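You operate a simulated robot arm through the tools that you are given. There is no shell and no other tool.

You run a simulated robot arm. Do the job below in one go: nothing can be reset, and whatever is moved stays where it is left.

Task
Zero the battery tester, then test the blue battery and file it by its reading.
Fine: turn the white knob till the window says READY; contact arm off at the end. Where these are worked on the way, their far stop is far enough and under half their travel is too little: contact arm.

It is judged by the outcome, as a careful person would: the job done as asked, and still so three seconds after it is handed in. It fails if anything else is knocked over, pushed out of place, dropped, spilled or broken.

Robot
A 6-joint arm with a two-finger parallel gripper, fixed in place. Base frame: the origin is on the floor under the middle of its stand, x ahead of it, y to its left, z up. Readings come in mm, rad, newtons and seconds.
With the tool pointing down near the work surface it reaches from about 320 to 700 mm from the base axis. Its first joint turns from -2.897 to 2.897 rad. Payload 4.1 kg.
Tool frame: the origin (TCP) lies between the finger pads and is the grasp point; the fingertips stand 23 mm ahead of it; z points along the fingers, y is the line along which they close. The gripper opens to 94 mm. The fingers are 38 mm wide and 10 mm thick; the gripper's body (54 by 96 mm) begins 39 mm behind the TCP.
Orientation is that of the tool frame in the base frame, as a unit quaternion [x, y, z, w]. With the fingers straight down and closing along the base's y, the tool's x points along the base's -x, its y along +y and its z along -z.

Tools
- The arm moves only by the tool jog_arm. Its arguments are lists of equal length, an entry for each row: "delta_rot": the turn, a rotation vector about the base's x, y, z in rad, a list of three; "linear": the shift along the base's x, y, z in m, a list of three; "grip": the closure, from 0 (fully open) to 1 (shut). In form: {"delta_rot": [[wx, wy, wz], ...], "linear": [[tx, ty, tz], ...], "grip": [grip, ...]}. A call has 1 to 20 rows; each row is the pose to reach, as a shift and turn from the pose commanded when the call began. Rows are played at 5 a second. More than 50 mm and 0.15 rad between two rows, or a gripper value outside its range, and nothing of the call is played. Where a pose cannot be reached the arm comes as near as it can. A force on the tool above 40 N (or 10 N above the force at the start of the call, whichever is more), or a blocked arm, ends the call early, and 0.2 s more pass. The fingers move at their own pace (about 45 mm/s each) and stop on an object; they squeeze with about 27 N. The grip force told is the motor's: it shows also when the fingers shut on nothing. Time passes only in rows, and 0.2 s behind the last, so rows that repeat a pose let the fingers close. It gives the time, the measured TCP pose, the force on the tool (base axes), the opening and the grip force at its end, in the units of the frame above (readings bear some noise), with the torque about the TCP (base axes, N m) and any sound that the robot's microphone picked up.
- Cameras (640 x 400 px; columns grow to the right, rows downward): "scene" is fixed at [49.3, 649.1, 1445.5]; the picture's right is [-0.71, -0.71, 0.00], its down [-0.45, 0.44, -0.78] and it looks along [0.55, -0.55, -0.63] (base axes); focal length 222 px, centre (320, 200). "wrist" rides on the gripper at [86, 16, -74] in the tool frame; the picture's right is [-0.18, 0.98, 0.00], its down [-0.58, -0.11, -0.81] and it looks along [-0.79, -0.15, 0.59] (tool axes); focal length 243 px, centre (320, 200). There is no depth. A picture from a camera that has moved, and an enlarged one, comes with that camera's place and axes in the base frame and with its lens.
- capture(camera): a new picture of that camera. It takes no simulated time.
- move_column(by): slides the trunk up (or, below 0, down) by that many mm; the arm rides with it, the base frame stays. It gives what a move gives, with no picture.
- enlarge(camera, box): a new picture of the part [left, top, right, bottom] of that camera's present view, enlarged. It takes no simulated time.
- sign_off(): hands the job in; it is judged then, once.

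Places have to be worked out from the pictures, the camera data and where the tool is seen. Open the gripper and draw the arm clear of the work before you hand the job in, unless the task says otherwise.

The tools are called after ">>>" as a command line: name --argument value ..., lists and objects as JSON in quotes. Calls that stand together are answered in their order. jog_arm: Moves the arm, as the interface text tells. Its arguments: {"type":"object","properties":{"delta_rot":{"type":"array"},"linear":{"type":"array"},"grip":{"type":"array"}},"required":["delta_rot","linear","grip"]} The other tools are called the same way: move_column (by) moves the trunk up or down; capture (camera) takes a picture; enlarge (camera, box) takes an enlarged picture of a part of a camera's view; sign_off () hands the job in.

At the start:

```text
t: 0.0
position: [249.0, 265.4, 1288.5]
ee_rot: [0.0, 1.0, 0.0, 0.0]
force: [0.5, -0.7, 0.4]
wrist_torque: [0.0, 0.0, -0.04]
grip_width: 93.9
grip_force: 0.1
trunk travel left (down, up): [-525.0, 65.0]
```

scene: 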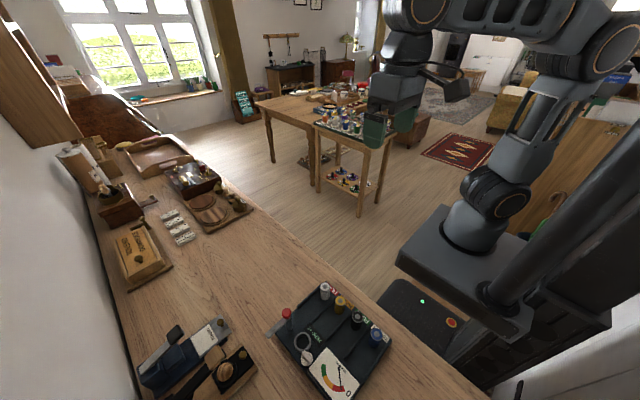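
wrist: 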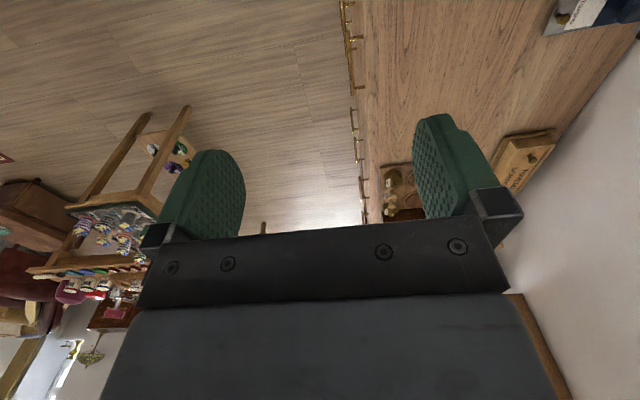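

The scene picture shows a tester with a gauge, several batteries and a red-topped thing at lower middle of the worktop. I enlarge parts of the scene to identify them.

>>> enlarge --camera "scene" --box '[250, 270, 410, 400]'

>>> enlarge --camera "scene" --box '[130, 180, 290, 280]'

>>> enlarge --camera "scene" --box '[120, 300, 280, 400]'

```text
3.08 times, centred on (330, 335) of scene
camera zoom: at [49.3, 649.1, 1445.5], right [-0.71, -0.71, 0.0], down [-0.45, 0.44, -0.78], along [0.55, -0.55, -0.63], focal length 684 px, centre (289, -215)
```

zoom: 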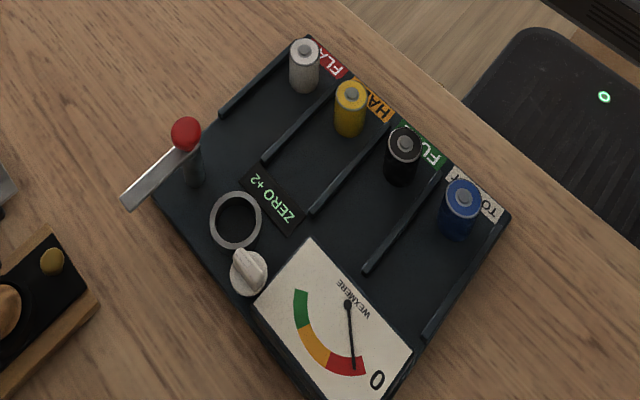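

```text
4.00 times, centred on (210, 230) of scene
camera zoom: at [49.3, 649.1, 1445.5], right [-0.71, -0.71, 0.0], down [-0.45, 0.44, -0.78], along [0.55, -0.55, -0.63], focal length 889 px, centre (760, 80)
```

zoom: 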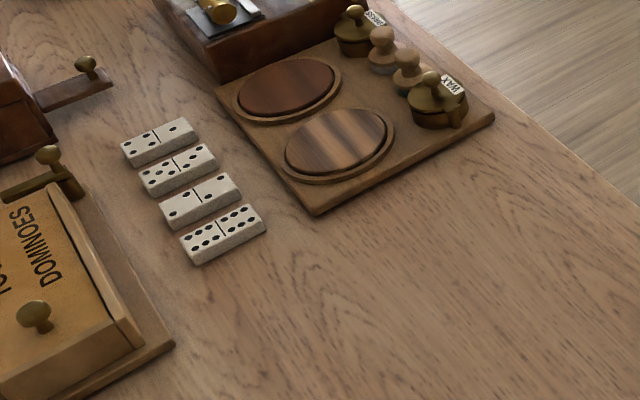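

```text
4.00 times, centred on (200, 350) of scene
camera zoom: at [49.3, 649.1, 1445.5], right [-0.71, -0.71, 0.0], down [-0.45, 0.44, -0.78], along [0.55, -0.55, -0.63], focal length 889 px, centre (800, -400)
```

zoom: 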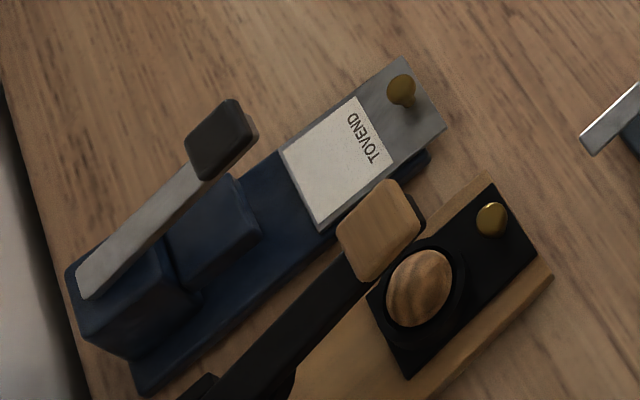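

The tester has lanes FLAT, HALF, FULL and TO TEST (holding the blue battery), a ring cup, a red-knobbed contact arm, the white knob and a window reading ZERO +2. I zoom in further for accurate pixel positions.

>>> enlarge --camera "scene" --box '[270, 300, 350, 350]'

>>> enlarge --camera "scene" --box '[310, 280, 390, 330]'

>>> enlarge --camera "scene" --box '[300, 340, 380, 390]'

>>> enlarge --camera "scene" --box '[330, 310, 410, 360]'

```text
8.00 times, centred on (310, 325) of scene
camera zoom: at [49.3, 649.1, 1445.5], right [-0.71, -0.71, 0.0], down [-0.45, 0.44, -0.78], along [0.55, -0.55, -0.63], focal length 1778 px, centre (400, -800)
```

zoom: 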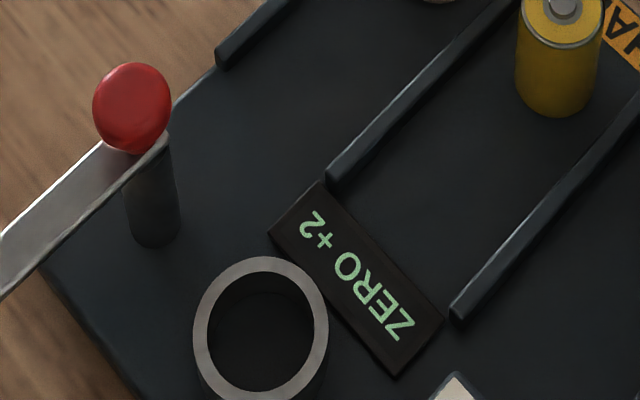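

```text
8.00 times, centred on (350, 305) of scene
camera zoom: at [49.3, 649.1, 1445.5], right [-0.71, -0.71, 0.0], down [-0.45, 0.44, -0.78], along [0.55, -0.55, -0.63], focal length 1778 px, centre (80, -640)
```

zoom: 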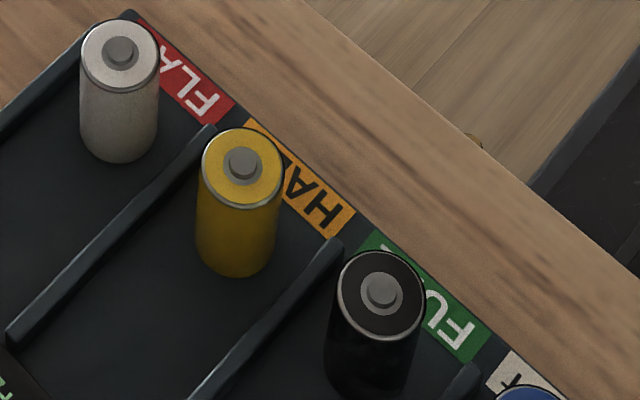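

```text
8.00 times, centred on (340, 365) of scene
camera zoom: at [49.3, 649.1, 1445.5], right [-0.71, -0.71, 0.0], down [-0.45, 0.44, -0.78], along [0.55, -0.55, -0.63], focal length 1778 px, centre (160, -1120)
```

zoom: 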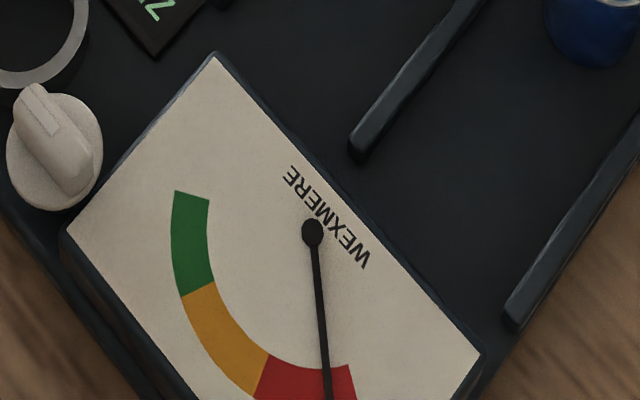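

```text
8.00 times, centred on (370, 335) of scene
camera zoom: at [49.3, 649.1, 1445.5], right [-0.71, -0.71, 0.0], down [-0.45, 0.44, -0.78], along [0.55, -0.55, -0.63], focal length 1778 px, centre (-80, -880)
```

zoom: 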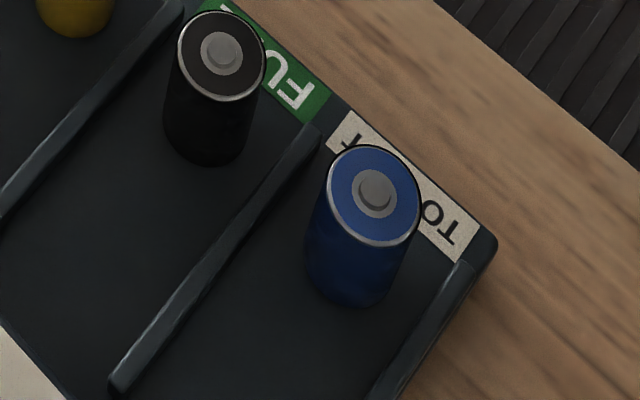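

The batteries all work out to y≈427 at x≈98, 150, 202 and 254 if the bench is near z≈860. I lower the trunk so the wrist camera can give a second view and a height.

>>> move_column --by -200

```text
t: 2.2
position: [248.6, 265.3, 1089.6]
ee_rot: [0.0, 1.0, -0.001, 0.0]
force: [0.8, -0.3, 0.3]
wrist_torque: [0.01, -0.03, -0.02]
grip_width: 94.3
grip_force: 0.0
trunk travel left (down, up): [-325.0, 265.0]
```

TCP is now at z≈1090. I yaw the tool +90° and shift so the wrist camera looks along +y at the tester, staying well above everything.

>>> jog_arm --delta_rot '[[0, 0, 0.131], [0, 0, 0.262], [0, 0, 0.393], [0, 0, 0.524], [0, 0, 0.654], [0, 0, 0.785], [0, 0, 0.916], [0, 0, 1.047], [0, 0, 1.178], [0, 0, 1.309], [0, 0, 1.44], [0, 0, 1.571], [0, 0, 1.571]]' --linear '[[-0.009, 0.003, 0], [-0.018, 0.006, 0], [-0.027, 0.009, 0], [-0.037, 0.012, 0], [-0.046, 0.015, -0.005], [-0.055, 0.018, -0.01], [-0.064, 0.02, -0.015], [-0.074, 0.023, -0.02], [-0.083, 0.026, -0.025], [-0.092, 0.029, -0.03], [-0.101, 0.032, -0.035], [-0.11, 0.035, -0.04], [-0.11, 0.035, -0.04]]' --grip '[0, 0, 0, 0, 0, 0, 0, 0, 0, 0, 0, 0, 0]'

>>> capture --camera "wrist"

>>> capture --camera "scene"

```text
t: 5.0
position: [140.1, 301.5, 1047.5]
ee_rot: [0.708, -0.706, 0.0, 0.0]
force: [0.1, -0.2, 0.1]
wrist_torque: [-0.01, 0.02, 0.0]
grip_width: 93.9
grip_force: 0.1
trunk travel left (down, up): [-325.0, 265.0]
```

```text
taken
camera wrist: at [122.9, 214.2, 1120.2], right [-0.98, 0.18, 0.0], down [0.11, 0.58, 0.81], along [0.15, 0.79, -0.59], focal length 243 px, centre (320, 200)
```

wrist: 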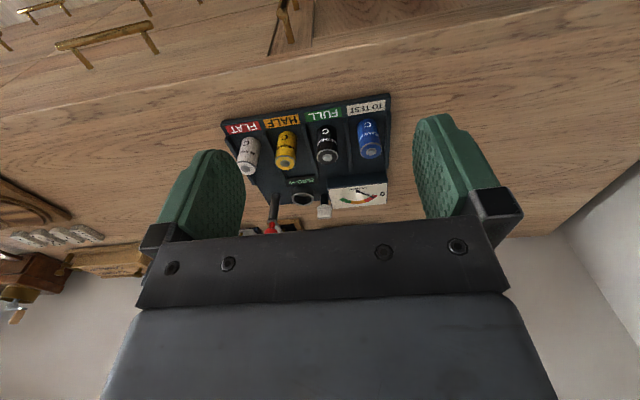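

```text
taken
```

scene: 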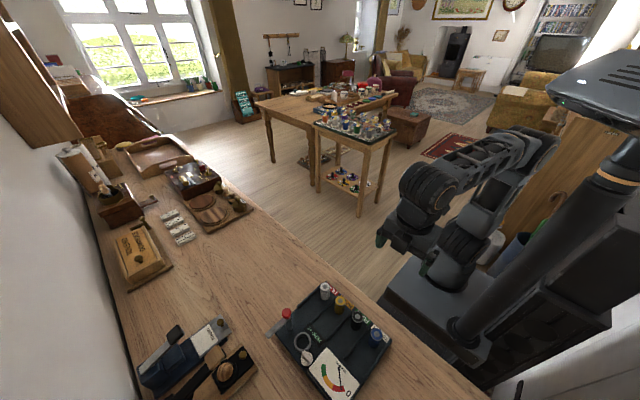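

The tester is in the wrist view. I enlarge it for triangulation and to see the heights of the ring, knob and contact arm.

>>> enlarge --camera "wrist" --box '[220, 90, 396, 200]'

>>> enlarge --camera "wrist" --box '[250, 165, 362, 235]'

```text
3.64 times, centred on (308, 145) of wrist
camera zoom: at [122.9, 214.2, 1120.2], right [-0.98, 0.18, 0.0], down [0.11, 0.58, 0.81], along [0.15, 0.79, -0.59], focal length 882 px, centre (364, 400)
```

zoom: 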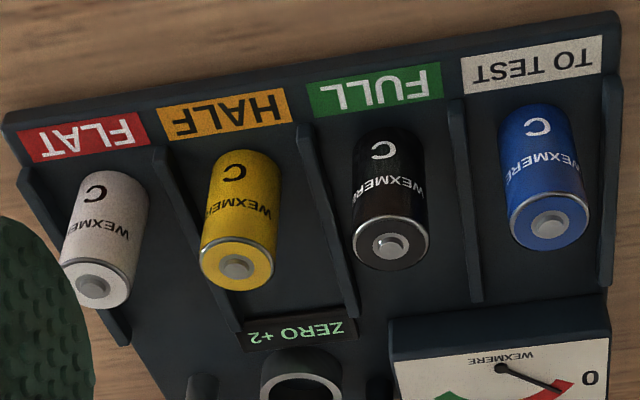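

```text
5.71 times, centred on (306, 200) of wrist
camera zoom: at [122.9, 214.2, 1120.2], right [-0.98, 0.18, 0.0], down [0.11, 0.58, 0.81], along [0.15, 0.79, -0.59], focal length 1386 px, centre (400, 200)
```

zoom: 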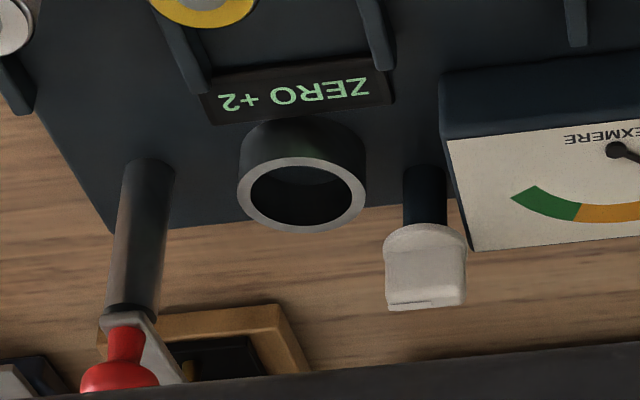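

Triangulation gives the blue battery top at about (99, 421, 901), deck z≈851, and cup rim at (214, 540, 871). I zoom further on the knob, the contact arm and the gauge to fix their height and shape.

>>> enlarge --camera "scene" --box '[290, 345, 322, 365]'

>>> enlarge --camera "scene" --box '[262, 300, 310, 330]'

>>> enlarge --camera "wrist" --box '[300, 190, 348, 220]'

>>> enlarge --camera "wrist" --box '[255, 205, 303, 235]'

```text
16.00 times, centred on (306, 355) of scene
camera zoom: at [49.3, 649.1, 1445.5], right [-0.71, -0.71, 0.0], down [-0.45, 0.44, -0.78], along [0.55, -0.55, -0.63], focal length 3556 px, centre (544, -2280)
```

zoom: 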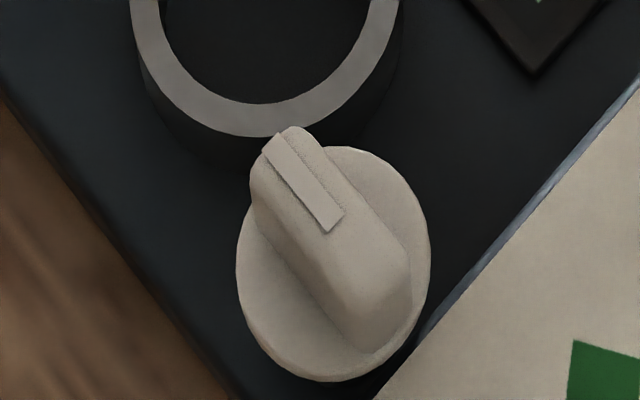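

```text
13.33 times, centred on (286, 315) of scene
camera zoom: at [49.3, 649.1, 1445.5], right [-0.71, -0.71, 0.0], down [-0.45, 0.44, -0.78], along [0.55, -0.55, -0.63], focal length 2963 px, centre (773, -1333)
```

zoom: 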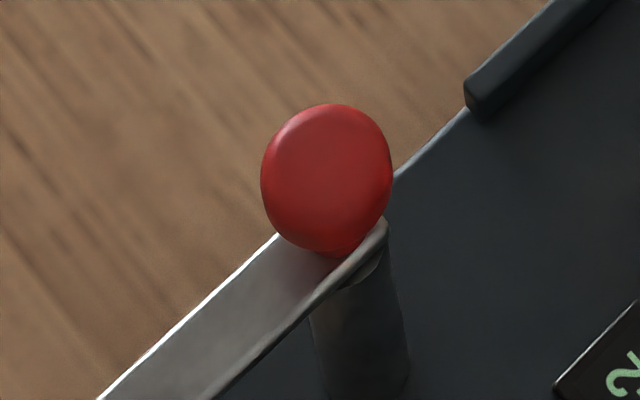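

```text
13.33 times, centred on (324, 205) of wrist
camera zoom: at [122.9, 214.2, 1120.2], right [-0.98, 0.18, 0.0], down [0.11, 0.58, 0.81], along [0.15, 0.79, -0.59], focal length 3235 px, centre (267, 133)
```

zoom: 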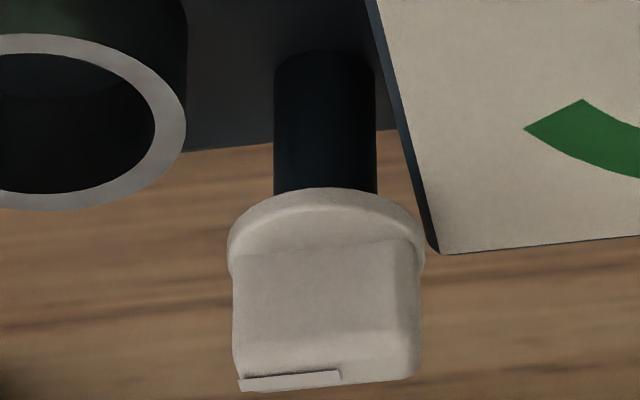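

```text
13.33 times, centred on (279, 220) of wrist
camera zoom: at [122.9, 214.2, 1120.2], right [-0.98, 0.18, 0.0], down [0.11, 0.58, 0.81], along [0.15, 0.79, -0.59], focal length 3235 px, centre (867, -67)
```

zoom: 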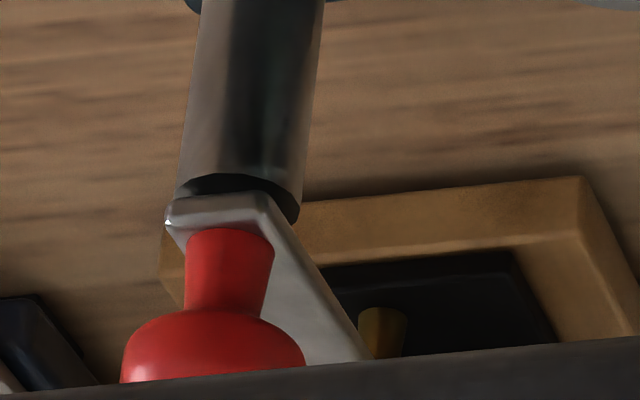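

The knob's ridge is centred near (178, 559), its top at z≈903, with the pointer toward +x. It stands above the gauge box (879) and cup (871), so I move above it with the fingers closing along y and partly closed.

>>> jog_arm --delta_rot '[[0, 0, -0.131], [0, 0, -0.262], [0, 0, -0.393], [0, 0, -0.524], [0, 0, -0.654], [0, 0, -0.785], [0, 0, -0.916], [0, 0, -1.047], [0, 0, -1.178], [0, 0, -1.309], [0, 0, -1.44], [0, 0, -1.571], [0, 0, -1.571]]' --linear '[[0.003, 0.0215, 0], [0.006, 0.043, 0], [0.009, 0.0645, 0], [0.012, 0.086, 0], [0.015, 0.1075, 0], [0.019, 0.129, -0.007], [0.022, 0.1505, -0.014], [0.025, 0.172, -0.021], [0.028, 0.1935, -0.028], [0.031, 0.215, -0.035], [0.035, 0.2365, -0.042], [0.038, 0.258, -0.047], [0.038, 0.258, -0.047]]' --grip '[0.2, 0.4, 0.6, 0.6, 0.6, 0.6, 0.6, 0.6, 0.6, 0.6, 0.6, 0.6, 0.6]'

>>> capture --camera "wrist"

>>> capture --camera "scene"

```text
t: 7.8
position: [176.3, 558.6, 999.1]
ee_rot: [0.001, 1.0, 0.0, 0.001]
force: [-0.3, 0.5, 0.1]
wrist_torque: [-0.01, -0.01, -0.02]
grip_width: 37.7
grip_force: 0.1
trunk travel left (down, up): [-325.0, 265.0]
```

```text
taken
camera wrist: at [89.0, 575.8, 1073.7], right [0.19, 0.98, 0.0], down [0.58, -0.11, 0.81], along [0.79, -0.15, -0.59], focal length 243 px, centre (320, 200)
```

wrist: 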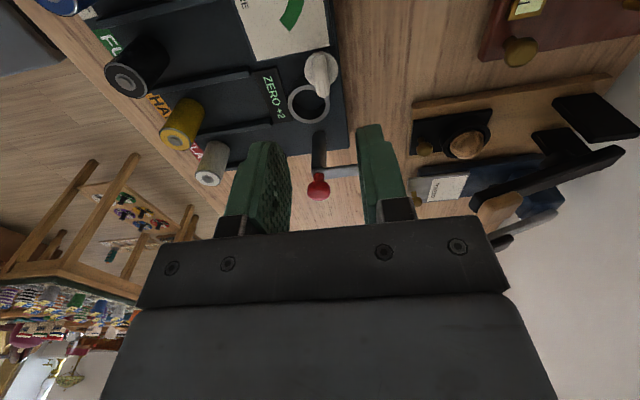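

```text
taken
```

scene: 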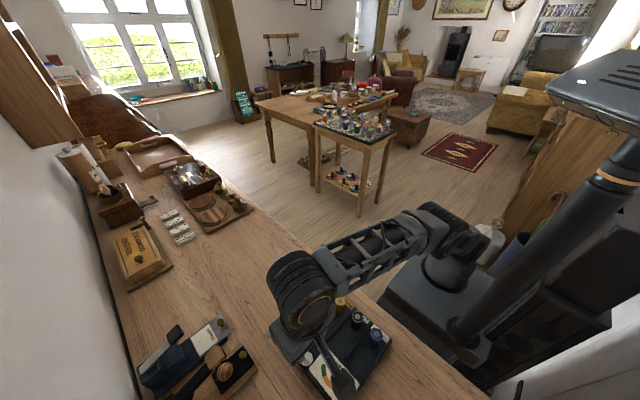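

The knob is visible in the wrist view, so I enlarge it for a second check of its position before descending.

>>> enlarge --camera "wrist" --box '[276, 40, 372, 100]'

>>> enlarge --camera "wrist" --box '[250, 120, 410, 220]'

```text
6.67 times, centred on (324, 70) of wrist
camera zoom: at [89.0, 575.8, 1073.7], right [0.19, 0.98, 0.0], down [0.58, -0.11, 0.81], along [0.79, -0.15, -0.59], focal length 1618 px, centre (293, 1067)
```

zoom: 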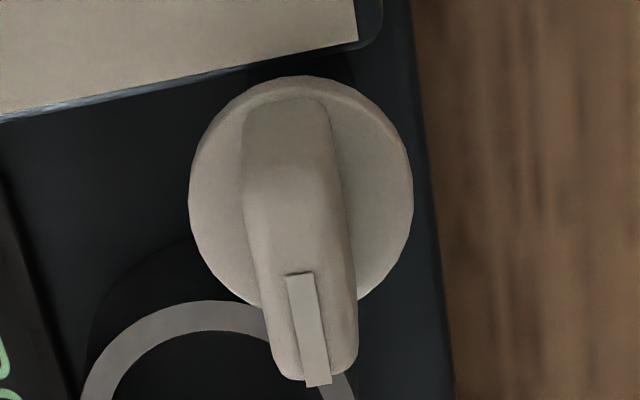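

```text
4.00 times, centred on (330, 170) of wrist
camera zoom: at [89.0, 575.8, 1073.7], right [0.19, 0.98, 0.0], down [0.58, -0.11, 0.81], along [0.79, -0.15, -0.59], focal length 970 px, centre (280, 320)
```

zoom: 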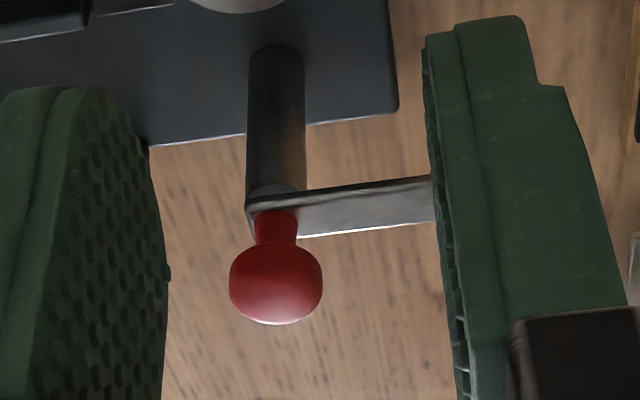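

The second view agrees: knob centre (177.5, 559.6), ridge along x, disc top ≈884. I descend so the fingertips reach about z≈890, straddling the ridge.

>>> jog_arm --delta_rot '[[0, 0, 0], [0, 0, 0], [0, 0, 0], [0, 0, 0], [0, 0, 0], [0, 0, 0], [0, 0, 0]]' --linear '[[0.0012, 0.001, -0.02], [0.0012, 0.001, -0.04], [0.0012, 0.001, -0.055], [0.0012, 0.001, -0.07], [0.0012, 0.001, -0.08], [0.0012, 0.001, -0.086], [0.0012, 0.001, -0.086]]' --grip '[0.6, 0.6, 0.6, 0.6, 0.6, 0.6, 0.6]'

>>> capture --camera "wrist"

```text
t: 9.4
position: [176.2, 559.1, 913.8]
ee_rot: [0.0, 1.0, 0.0, -0.001]
force: [0.3, 0.0, 0.3]
wrist_torque: [0.04, -0.01, 0.01]
grip_width: 37.5
grip_force: 0.0
trunk travel left (down, up): [-325.0, 265.0]
```

```text
taken
camera wrist: at [89.8, 574.6, 987.4], right [0.18, 0.98, 0.0], down [0.58, -0.11, 0.81], along [0.79, -0.15, -0.59], focal length 243 px, centre (320, 200)
```

wrist: 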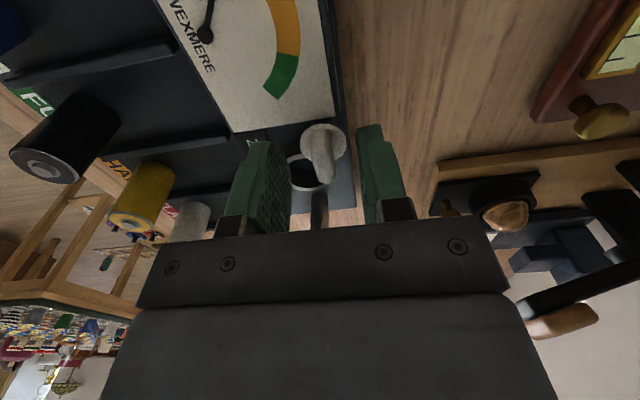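

The ridge sits between the fingers. I close to about 14 mm first to check centring before gripping.

>>> jog_arm --delta_rot '[[0, 0, 0], [0, 0, 0], [0, 0, 0], [0, 0, 0]]' --linear '[[0, 0, 0], [0, 0, 0], [0, 0, 0], [0, 0, 0]]' --grip '[0.75, 0.83, 0.85, 0.85]'

>>> enlarge --camera "wrist" --box '[230, 90, 422, 210]'

```text
t: 10.4
position: [177.7, 559.5, 914.5]
ee_rot: [0.001, 1.0, 0.001, 0.0]
force: [-0.6, -0.6, -0.2]
wrist_torque: [-0.03, -0.01, 0.01]
grip_width: 14.2
grip_force: 0.0
trunk travel left (down, up): [-325.0, 265.0]
```

```text
3.33 times, centred on (326, 150) of wrist
camera zoom: at [89.8, 574.6, 987.5], right [0.18, 0.98, 0.0], down [0.58, -0.11, 0.81], along [0.79, -0.15, -0.59], focal length 809 px, centre (300, 367)
```

zoom: 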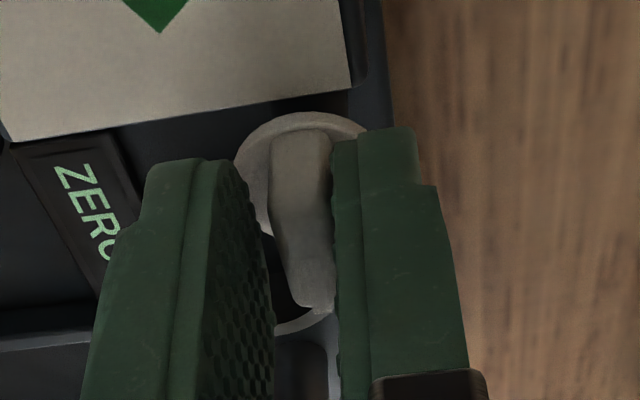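

Roughly centred, with the +y finger just about touching. I close on the ridge with full grip and watch the side force.

>>> jog_arm --delta_rot '[[0, 0, 0], [0, 0, 0], [0, 0, 0]]' --linear '[[0, 0, 0], [0, 0, 0], [0, 0, 0]]' --grip '[0.88, 0.92, 1.0]'

>>> capture --camera "wrist"

```text
t: 11.2
position: [176.7, 559.7, 913.0]
ee_rot: [0.0, 1.0, 0.0, 0.0]
force: [1.1, 7.8, 2.0]
wrist_torque: [0.17, -0.05, 0.01]
grip_width: 9.6
grip_force: 26.7
trunk travel left (down, up): [-325.0, 265.0]
```

```text
taken
camera wrist: at [89.8, 575.3, 987.4], right [0.18, 0.98, 0.0], down [0.58, -0.11, 0.81], along [0.79, -0.15, -0.59], focal length 243 px, centre (320, 200)
```

wrist: 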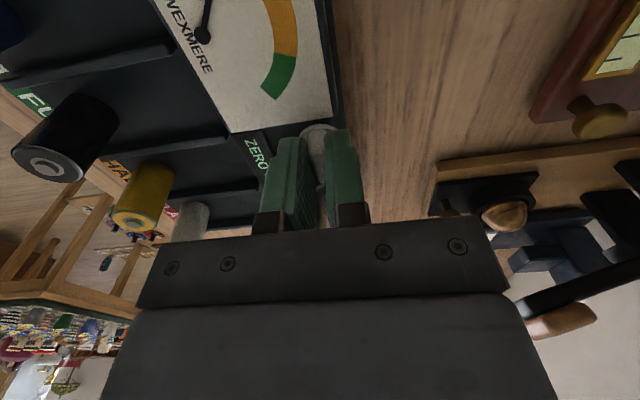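

Gripped (9.6 mm) with a slight +y side load, so I shift +1 mm in y to relieve it. I turn counter-clockwise 0.3 rad as a first trial to see how the window responds.

>>> jog_arm --delta_rot '[[0, 0, 0], [0, 0, 0.1], [0, 0, 0.2], [0, 0, 0.3], [0, 0, 0.3]]' --linear '[[0.0005, 0.001, 0], [0.0005, 0.001, 0], [0.0005, 0.001, 0], [0.0005, 0.001, 0], [0.0005, 0.001, 0]]' --grip '[1, 1, 1, 1, 1]'

>>> capture --camera "wrist"

>>> capture --camera "scene"

```text
t: 12.4
position: [178.9, 559.9, 914.3]
ee_rot: [-0.15, 0.989, -0.001, 0.0]
force: [-1.0, -0.9, -1.0]
wrist_torque: [0.06, -0.33, -0.05]
grip_width: 9.7
grip_force: 26.9
trunk travel left (down, up): [-325.0, 265.0]
```

```text
taken
camera wrist: at [89.9, 549.2, 987.5], right [-0.12, 0.99, 0.0], down [0.59, 0.07, 0.81], along [0.8, 0.09, -0.59], focal length 243 px, centre (320, 200)
```

wrist: 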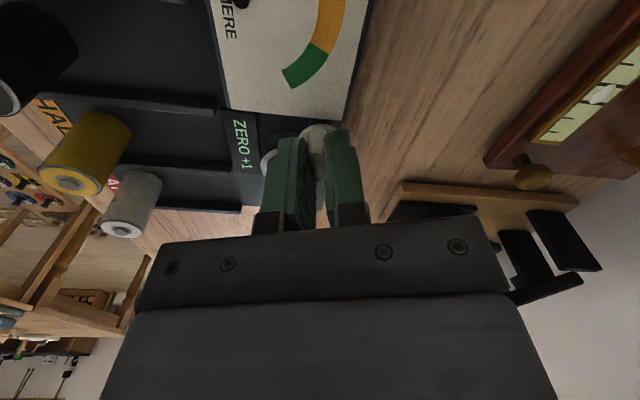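

```text
taken
```

scene: 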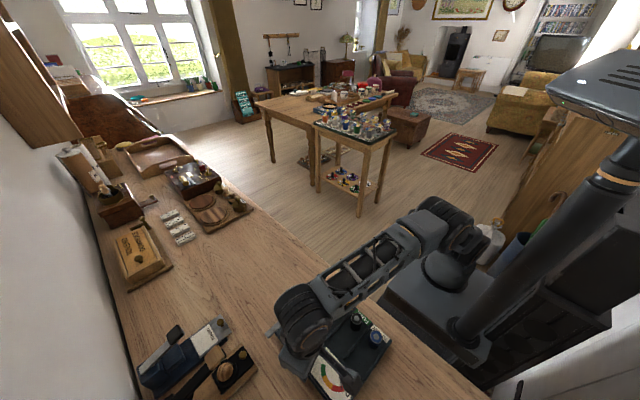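

The window now reads ZERO +1, so counter-clockwise is right. I continue in small steps.

>>> jog_arm --delta_rot '[[0, 0, 0.08], [0, 0, 0.15], [0, 0, 0.15]]' --linear '[[0, 0, 0], [0, 0, 0], [0, 0, 0]]' --grip '[1, 1, 1]'

>>> enlarge --camera "wrist" --box '[180, 80, 372, 200]'

```text
t: 13.2
position: [179.4, 559.3, 915.4]
ee_rot: [-0.223, 0.975, 0.001, -0.001]
force: [-2.1, -3.9, 0.1]
wrist_torque: [-0.21, 0.24, 0.0]
grip_width: 9.7
grip_force: 27.7
trunk travel left (down, up): [-325.0, 265.0]
```

```text
3.33 times, centred on (276, 140) of wrist
camera zoom: at [93.2, 536.3, 987.6], right [-0.26, 0.96, 0.0], down [0.57, 0.16, 0.81], along [0.78, 0.21, -0.59], focal length 809 px, centre (467, 400)
```

zoom: 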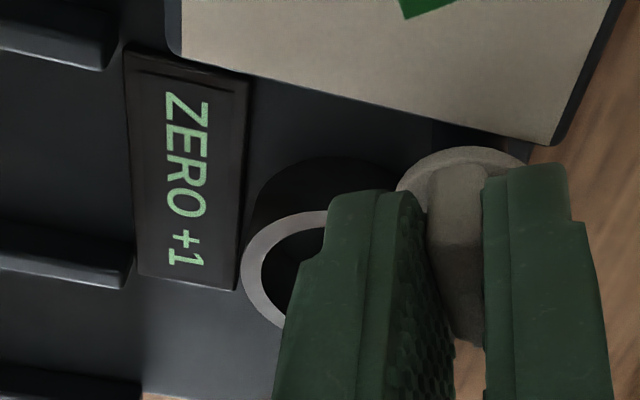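

Still ZERO +1 after 0.45 rad. I continue another 0.15 rad.

>>> jog_arm --delta_rot '[[0, 0, 0.08], [0, 0, 0.15], [0, 0, 0.15]]' --linear '[[0, 0, 0], [0, 0, 0], [0, 0, 0]]' --grip '[1, 1, 1]'

>>> enlarge --camera "wrist" --box '[180, 80, 372, 200]'

```text
t: 14.0
position: [178.9, 561.7, 914.9]
ee_rot: [-0.296, 0.955, 0.0, 0.0]
force: [0.4, -1.0, -0.2]
wrist_torque: [0.11, -0.25, -0.05]
grip_width: 10.0
grip_force: 27.2
trunk travel left (down, up): [-325.0, 265.0]
```

```text
3.33 times, centred on (276, 140) of wrist
camera zoom: at [97.9, 525.6, 987.9], right [-0.4, 0.92, 0.0], down [0.54, 0.24, 0.81], along [0.74, 0.33, -0.59], focal length 809 px, centre (467, 400)
```

zoom: 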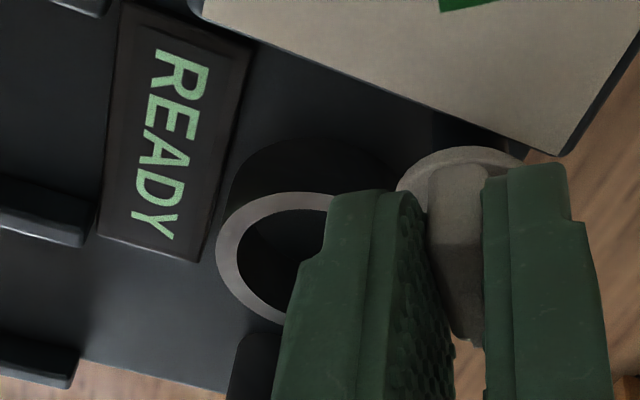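

READY appears at about 0.6 rad. I add 0.06 rad to get off the band's edge, then check that it still reads READY.

>>> jog_arm --delta_rot '[[0, 0, 0.06], [0, 0, 0.06]]' --linear '[[0, 0, 0], [0, 0, 0]]' --grip '[1, 1]'

>>> enlarge --camera "wrist" --box '[180, 80, 372, 200]'

```text
t: 14.6
position: [179.7, 560.9, 914.9]
ee_rot: [-0.323, 0.946, 0.001, 0.0]
force: [3.3, -1.0, -0.2]
wrist_torque: [0.13, -0.18, 0.02]
grip_width: 9.6
grip_force: 27.0
trunk travel left (down, up): [-325.0, 265.0]
```

```text
3.33 times, centred on (276, 140) of wrist
camera zoom: at [99.8, 520.9, 987.8], right [-0.46, 0.89, 0.0], down [0.53, 0.27, 0.81], along [0.72, 0.37, -0.59], focal length 809 px, centre (467, 400)
```

zoom: 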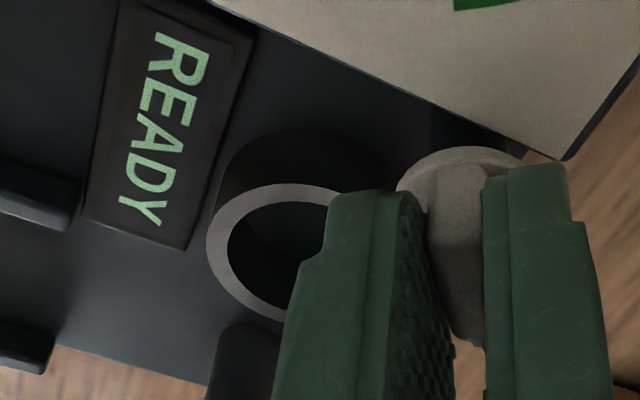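

READY holds. I open the fingers a little, lift straight up, and check the window from the scene camera.

>>> jog_arm --delta_rot '[[0, 0, 0], [0, 0, 0], [0, 0, 0], [0, 0, 0], [0, 0, 0], [0, 0, 0]]' --linear '[[0, 0, 0], [0, 0, 0], [0, 0, 0.015], [0, 0, 0.04], [0, 0, 0.08], [0, 0, 0.12]]' --grip '[0.75, 0.7, 0.7, 0.65, 0.6, 0.6]'

>>> capture --camera "wrist"

>>> capture --camera "scene"

```text
t: 16.0
position: [178.6, 559.6, 1032.2]
ee_rot: [-0.323, 0.946, -0.001, -0.001]
force: [-0.1, -0.1, 1.0]
wrist_torque: [0.0, 0.02, 0.0]
grip_width: 37.6
grip_force: 0.0
out of reach, approached as far as the arm can: row 6
trunk travel left (down, up): [-325.0, 265.0]
```

```text
taken
camera wrist: at [99.1, 519.1, 1105.4], right [-0.46, 0.89, 0.0], down [0.53, 0.27, 0.81], along [0.72, 0.37, -0.59], focal length 243 px, centre (320, 200)
```

wrist: 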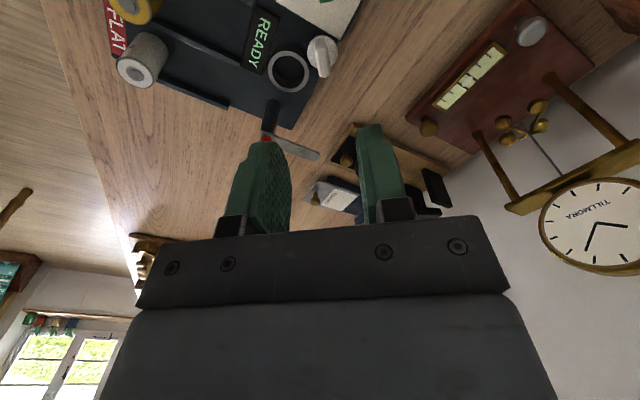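

```text
taken
```

scene: 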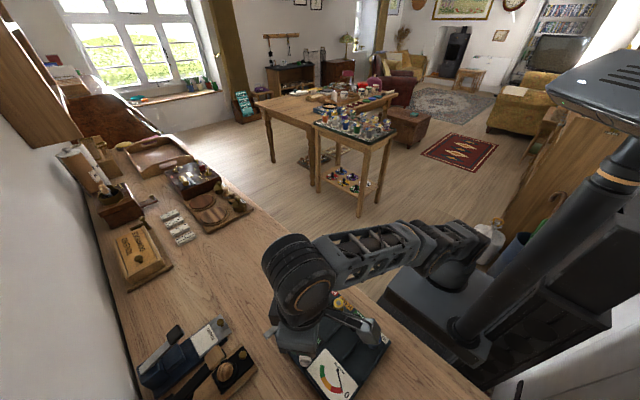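

The window still reads READY. Next I turn the tool back to closing along y and move above the blue battery at about (99, 421).

>>> jog_arm --delta_rot '[[0, 0, -0.11], [0, 0, -0.22], [0, 0, -0.33], [0, 0, -0.44], [0, 0, -0.55], [0, 0, -0.66], [0, 0, -0.66]]' --linear '[[-0.011, -0.022, -0.015], [-0.023, -0.045, -0.02], [-0.035, -0.068, -0.025], [-0.047, -0.091, -0.03], [-0.06, -0.115, -0.035], [-0.0765, -0.138, -0.04], [-0.0765, -0.138, -0.04]]' --grip '[0.5, 0.5, 0.5, 0.5, 0.5, 0.5, 0.5]'

>>> capture --camera "wrist"

>>> capture --camera "scene"

```text
t: 17.6
position: [100.8, 417.5, 994.2]
ee_rot: [0.001, 1.0, 0.001, -0.001]
force: [-0.1, -0.3, -0.1]
wrist_torque: [-0.01, -0.03, 0.02]
grip_width: 47.0
grip_force: 0.0
trunk travel left (down, up): [-325.0, 265.0]
```

```text
taken
camera wrist: at [14.2, 434.6, 1067.5], right [0.19, 0.98, 0.0], down [0.58, -0.11, 0.81], along [0.79, -0.15, -0.59], focal length 243 px, centre (320, 200)
```

wrist: 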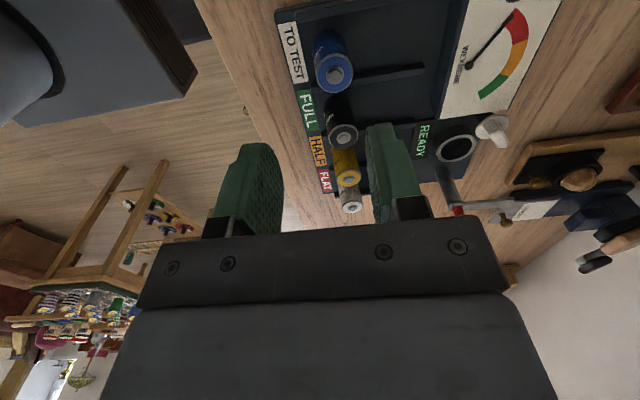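

```text
taken
```

scene: 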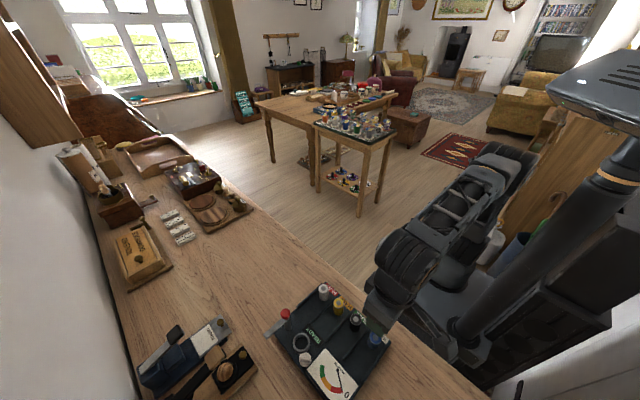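

Window still READY and all batteries in place. I zoom in the wrist view on the blue battery top to refine its position.

>>> enlarge --camera "wrist" --box '[292, 25, 388, 85]'

>>> enlarge --camera "scene" --box '[290, 320, 386, 380]'

```text
6.67 times, centred on (340, 55) of wrist
camera zoom: at [14.2, 434.6, 1067.5], right [0.19, 0.98, 0.0], down [0.58, -0.11, 0.81], along [0.79, -0.15, -0.59], focal length 1618 px, centre (187, 1167)
```

zoom: 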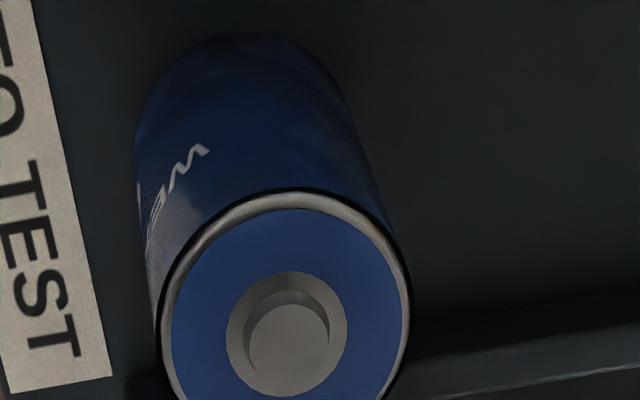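

```text
6.67 times, centred on (338, 350) of scene
camera zoom: at [49.3, 649.1, 1445.5], right [-0.71, -0.71, 0.0], down [-0.45, 0.44, -0.78], along [0.55, -0.55, -0.63], focal length 1482 px, centre (200, -800)
```

zoom: 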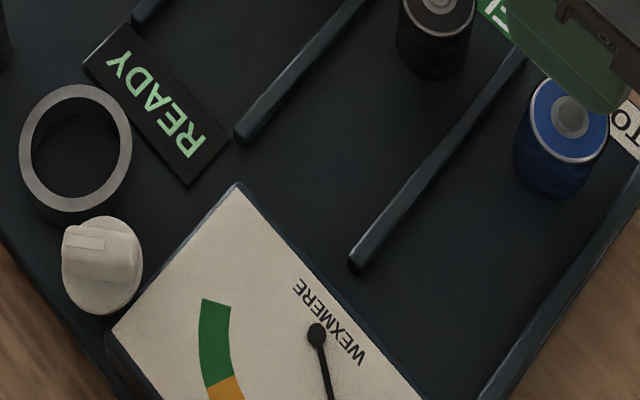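

The battery's estimate differs a little from before, so I repeat the original zoom boxes to check whether anything shifted.

>>> enlarge --camera "scene" --box '[330, 310, 410, 360]'

>>> enlarge --camera "scene" --box '[270, 300, 350, 350]'

>>> enlarge --camera "scene" --box '[300, 340, 380, 390]'

>>> enlarge --camera "scene" --box '[310, 280, 390, 330]'

```text
8.00 times, centred on (370, 335) of scene
camera zoom: at [49.3, 649.1, 1445.5], right [-0.71, -0.71, 0.0], down [-0.45, 0.44, -0.78], along [0.55, -0.55, -0.63], focal length 1778 px, centre (-80, -880)
```

zoom: 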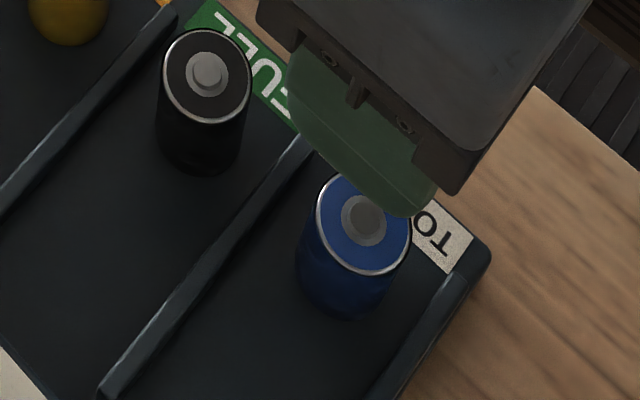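

```text
8.00 times, centred on (310, 325) of scene
camera zoom: at [49.3, 649.1, 1445.5], right [-0.71, -0.71, 0.0], down [-0.45, 0.44, -0.78], along [0.55, -0.55, -0.63], focal length 1778 px, centre (400, -800)
```

zoom: 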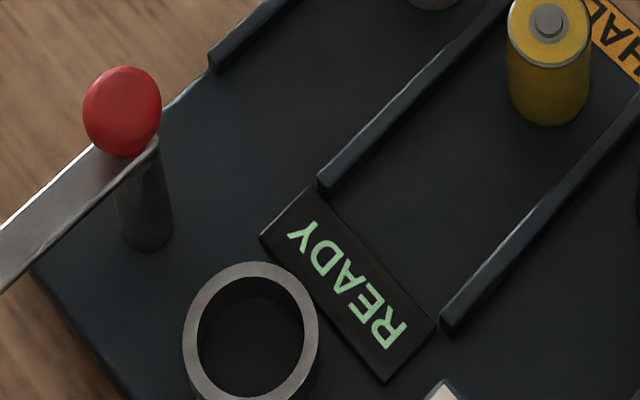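

```text
8.00 times, centred on (340, 365) of scene
camera zoom: at [49.3, 649.1, 1445.5], right [-0.71, -0.71, 0.0], down [-0.45, 0.44, -0.78], along [0.55, -0.55, -0.63], focal length 1778 px, centre (160, -1120)
```

zoom: 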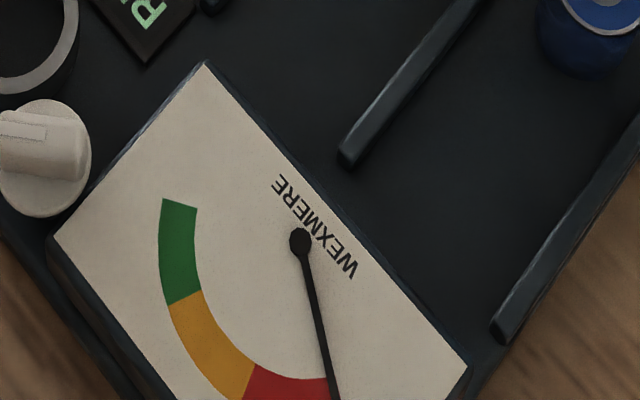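

```text
8.00 times, centred on (350, 305) of scene
camera zoom: at [49.3, 649.1, 1445.5], right [-0.71, -0.71, 0.0], down [-0.45, 0.44, -0.78], along [0.55, -0.55, -0.63], focal length 1778 px, centre (80, -640)
```

zoom: 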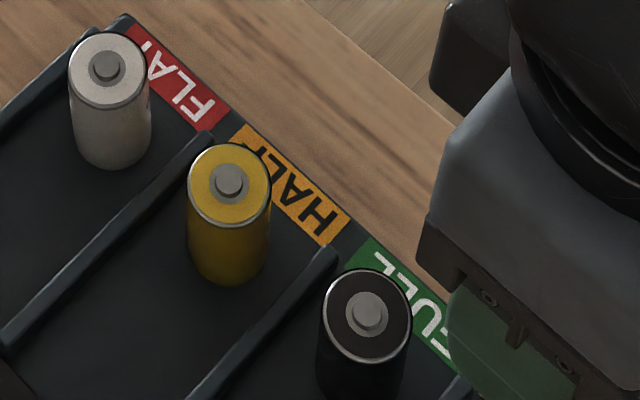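

The tester has crept about 3 mm and the batteries slid a few mm within their lanes, everything still upright. The blue battery is now at about (98, 429), so I shift +11 mm in y and descend around it gently.

>>> jog_arm --delta_rot '[[0, 0, 0], [0, 0, 0], [0, 0, 0], [0, 0, 0], [0, 0, 0]]' --linear '[[-0.0005, 0.011, 0], [-0.0005, 0.011, -0.025], [-0.0005, 0.011, -0.05], [-0.0005, 0.011, -0.06], [-0.0005, 0.011, -0.06]]' --grip '[0.5, 0.5, 0.5, 0.5, 0.5]'

>>> capture --camera "wrist"

>>> enlarge --camera "scene" --box '[330, 300, 410, 350]'

```text
t: 18.8
position: [99.8, 431.2, 935.4]
ee_rot: [0.0, 1.0, 0.0, 0.0]
force: [0.2, 0.1, -0.4]
wrist_torque: [-0.01, -0.04, -0.03]
grip_width: 47.0
grip_force: 0.0
trunk travel left (down, up): [-325.0, 265.0]
```

```text
taken
camera wrist: at [12.9, 446.8, 1006.7], right [0.18, 0.98, 0.0], down [0.58, -0.11, 0.81], along [0.79, -0.15, -0.59], focal length 243 px, centre (320, 200)
```

wrist: 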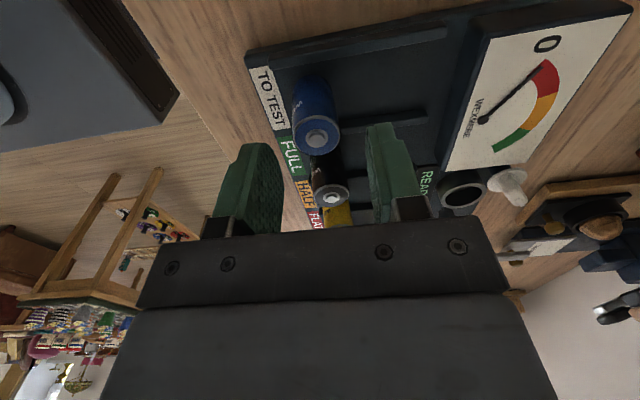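

```text
8.00 times, centred on (370, 325) of scene
camera zoom: at [49.3, 649.1, 1445.5], right [-0.71, -0.71, 0.0], down [-0.45, 0.44, -0.78], along [0.55, -0.55, -0.63], focal length 1778 px, centre (-80, -800)
```

zoom: 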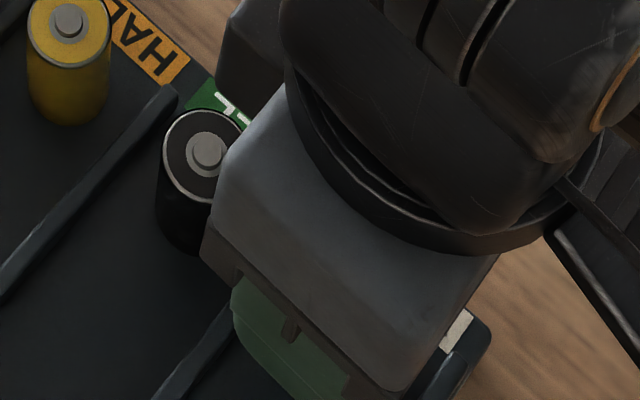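

The blue battery top is centred between the fingers (battery ≈(97, 429)). I descend 34 mm with a 1.5 mm y correction.

>>> jog_arm --delta_rot '[[0, 0, 0], [0, 0, 0], [0, 0, 0], [0, 0, 0]]' --linear '[[0, -0.0015, -0.01], [0, -0.0015, -0.022], [0, -0.0015, -0.034], [0, -0.0015, -0.034]]' --grip '[0.5, 0.5, 0.5, 0.55]'

>>> capture --camera "wrist"

```text
t: 19.8
position: [100.4, 429.0, 899.1]
ee_rot: [0.0, 1.0, 0.0, 0.0]
force: [0.5, 0.0, -0.1]
wrist_torque: [-0.04, -0.01, 0.02]
grip_width: 42.5
grip_force: 0.1
trunk travel left (down, up): [-325.0, 265.0]
```

```text
taken
camera wrist: at [13.5, 444.5, 973.1], right [0.18, 0.98, 0.0], down [0.58, -0.11, 0.81], along [0.79, -0.15, -0.59], focal length 243 px, centre (320, 200)
```

wrist: 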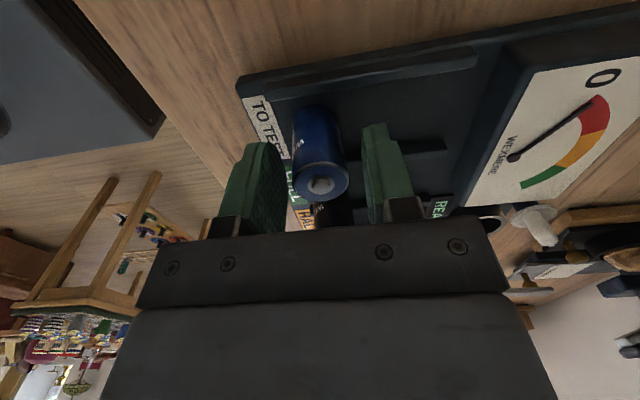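

The battery is centred between the pads. I close slowly to grip it.

>>> jog_arm --delta_rot '[[0, 0, 0], [0, 0, 0], [0, 0, 0], [0, 0, 0], [0, 0, 0], [0, 0, 0]]' --linear '[[0, 0, 0], [0, 0, 0], [0, 0, 0], [0, 0, 0], [0, 0, 0], [0, 0, 0]]' --grip '[0.62, 0.67, 0.71, 0.74, 0.85, 1.0]'

>>> capture --camera "wrist"

```text
t: 21.2
position: [100.2, 428.5, 900.4]
ee_rot: [0.0, 1.0, 0.0, 0.0]
force: [0.2, 0.7, 0.0]
wrist_torque: [0.02, -0.03, -0.01]
grip_width: 24.9
grip_force: 26.7
trunk travel left (down, up): [-325.0, 265.0]
```

```text
taken
camera wrist: at [13.5, 444.4, 973.3], right [0.18, 0.98, 0.0], down [0.58, -0.11, 0.81], along [0.79, -0.15, -0.59], focal length 243 px, centre (320, 200)
```

wrist: 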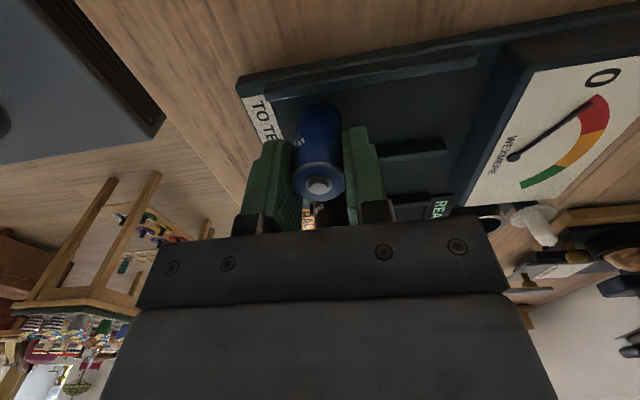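

Gripped at 24.9 mm. I lift it straight up, and zoom on the cup and on the held battery for precise alignment.

>>> jog_arm --delta_rot '[[0, 0, 0], [0, 0, 0], [0, 0, 0], [0, 0, 0], [0, 0, 0]]' --linear '[[0, 0, 0.01], [0, 0, 0.03], [0, 0, 0.055], [0, 0, 0.08], [0, 0, 0.08]]' --grip '[1, 1, 1, 1, 1]'

>>> enlarge --camera "wrist" --box '[272, 150, 368, 210]'

>>> enlarge --camera "scene" --box '[280, 325, 328, 355]'

>>> capture --camera "wrist"

```text
t: 22.4
position: [98.0, 426.5, 979.3]
ee_rot: [0.0, 1.0, 0.0, 0.0]
force: [0.5, -0.8, 0.2]
wrist_torque: [-0.01, 0.0, -0.03]
grip_width: 0.1
grip_force: 27.4
trunk travel left (down, up): [-325.0, 265.0]
```

```text
6.67 times, centred on (320, 180) of wrist
camera zoom: at [10.2, 443.3, 1052.2], right [0.18, 0.98, 0.0], down [0.58, -0.11, 0.81], along [0.79, -0.15, -0.59], focal length 1618 px, centre (320, 333)
```

zoom: 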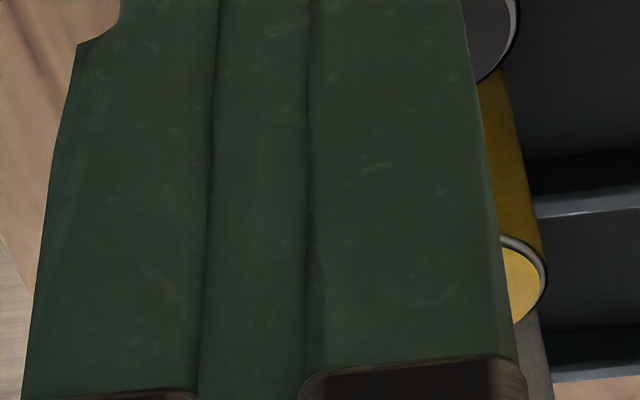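

```text
13.33 times, centred on (304, 340) of scene
camera zoom: at [49.3, 649.1, 1445.5], right [-0.71, -0.71, 0.0], down [-0.45, 0.44, -0.78], along [0.55, -0.55, -0.63], focal length 2963 px, centre (533, -1667)
```

zoom: 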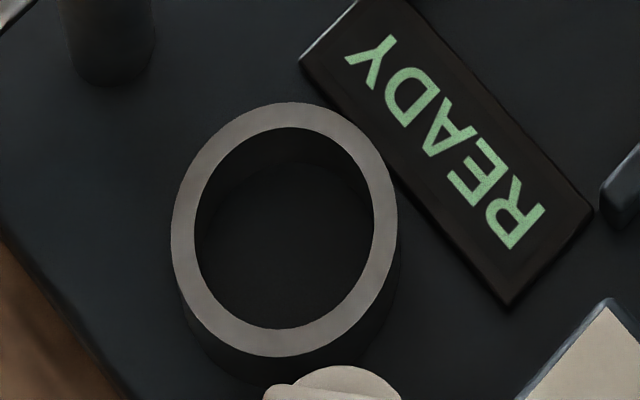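

```text
taken
camera wrist: at [10.2, 443.3, 1052.2], right [0.18, 0.98, 0.0], down [0.58, -0.11, 0.81], along [0.79, -0.15, -0.59], focal length 243 px, centre (320, 200)
```

wrist: 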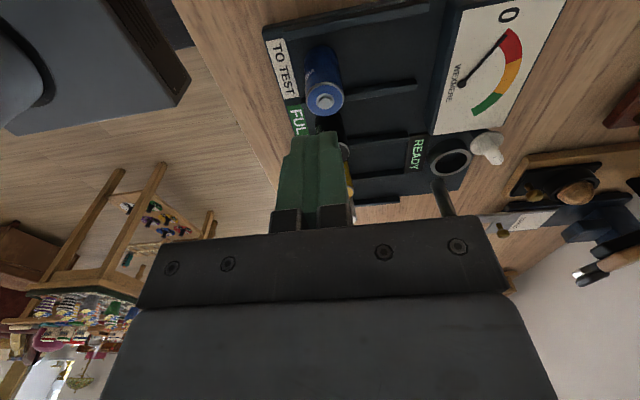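

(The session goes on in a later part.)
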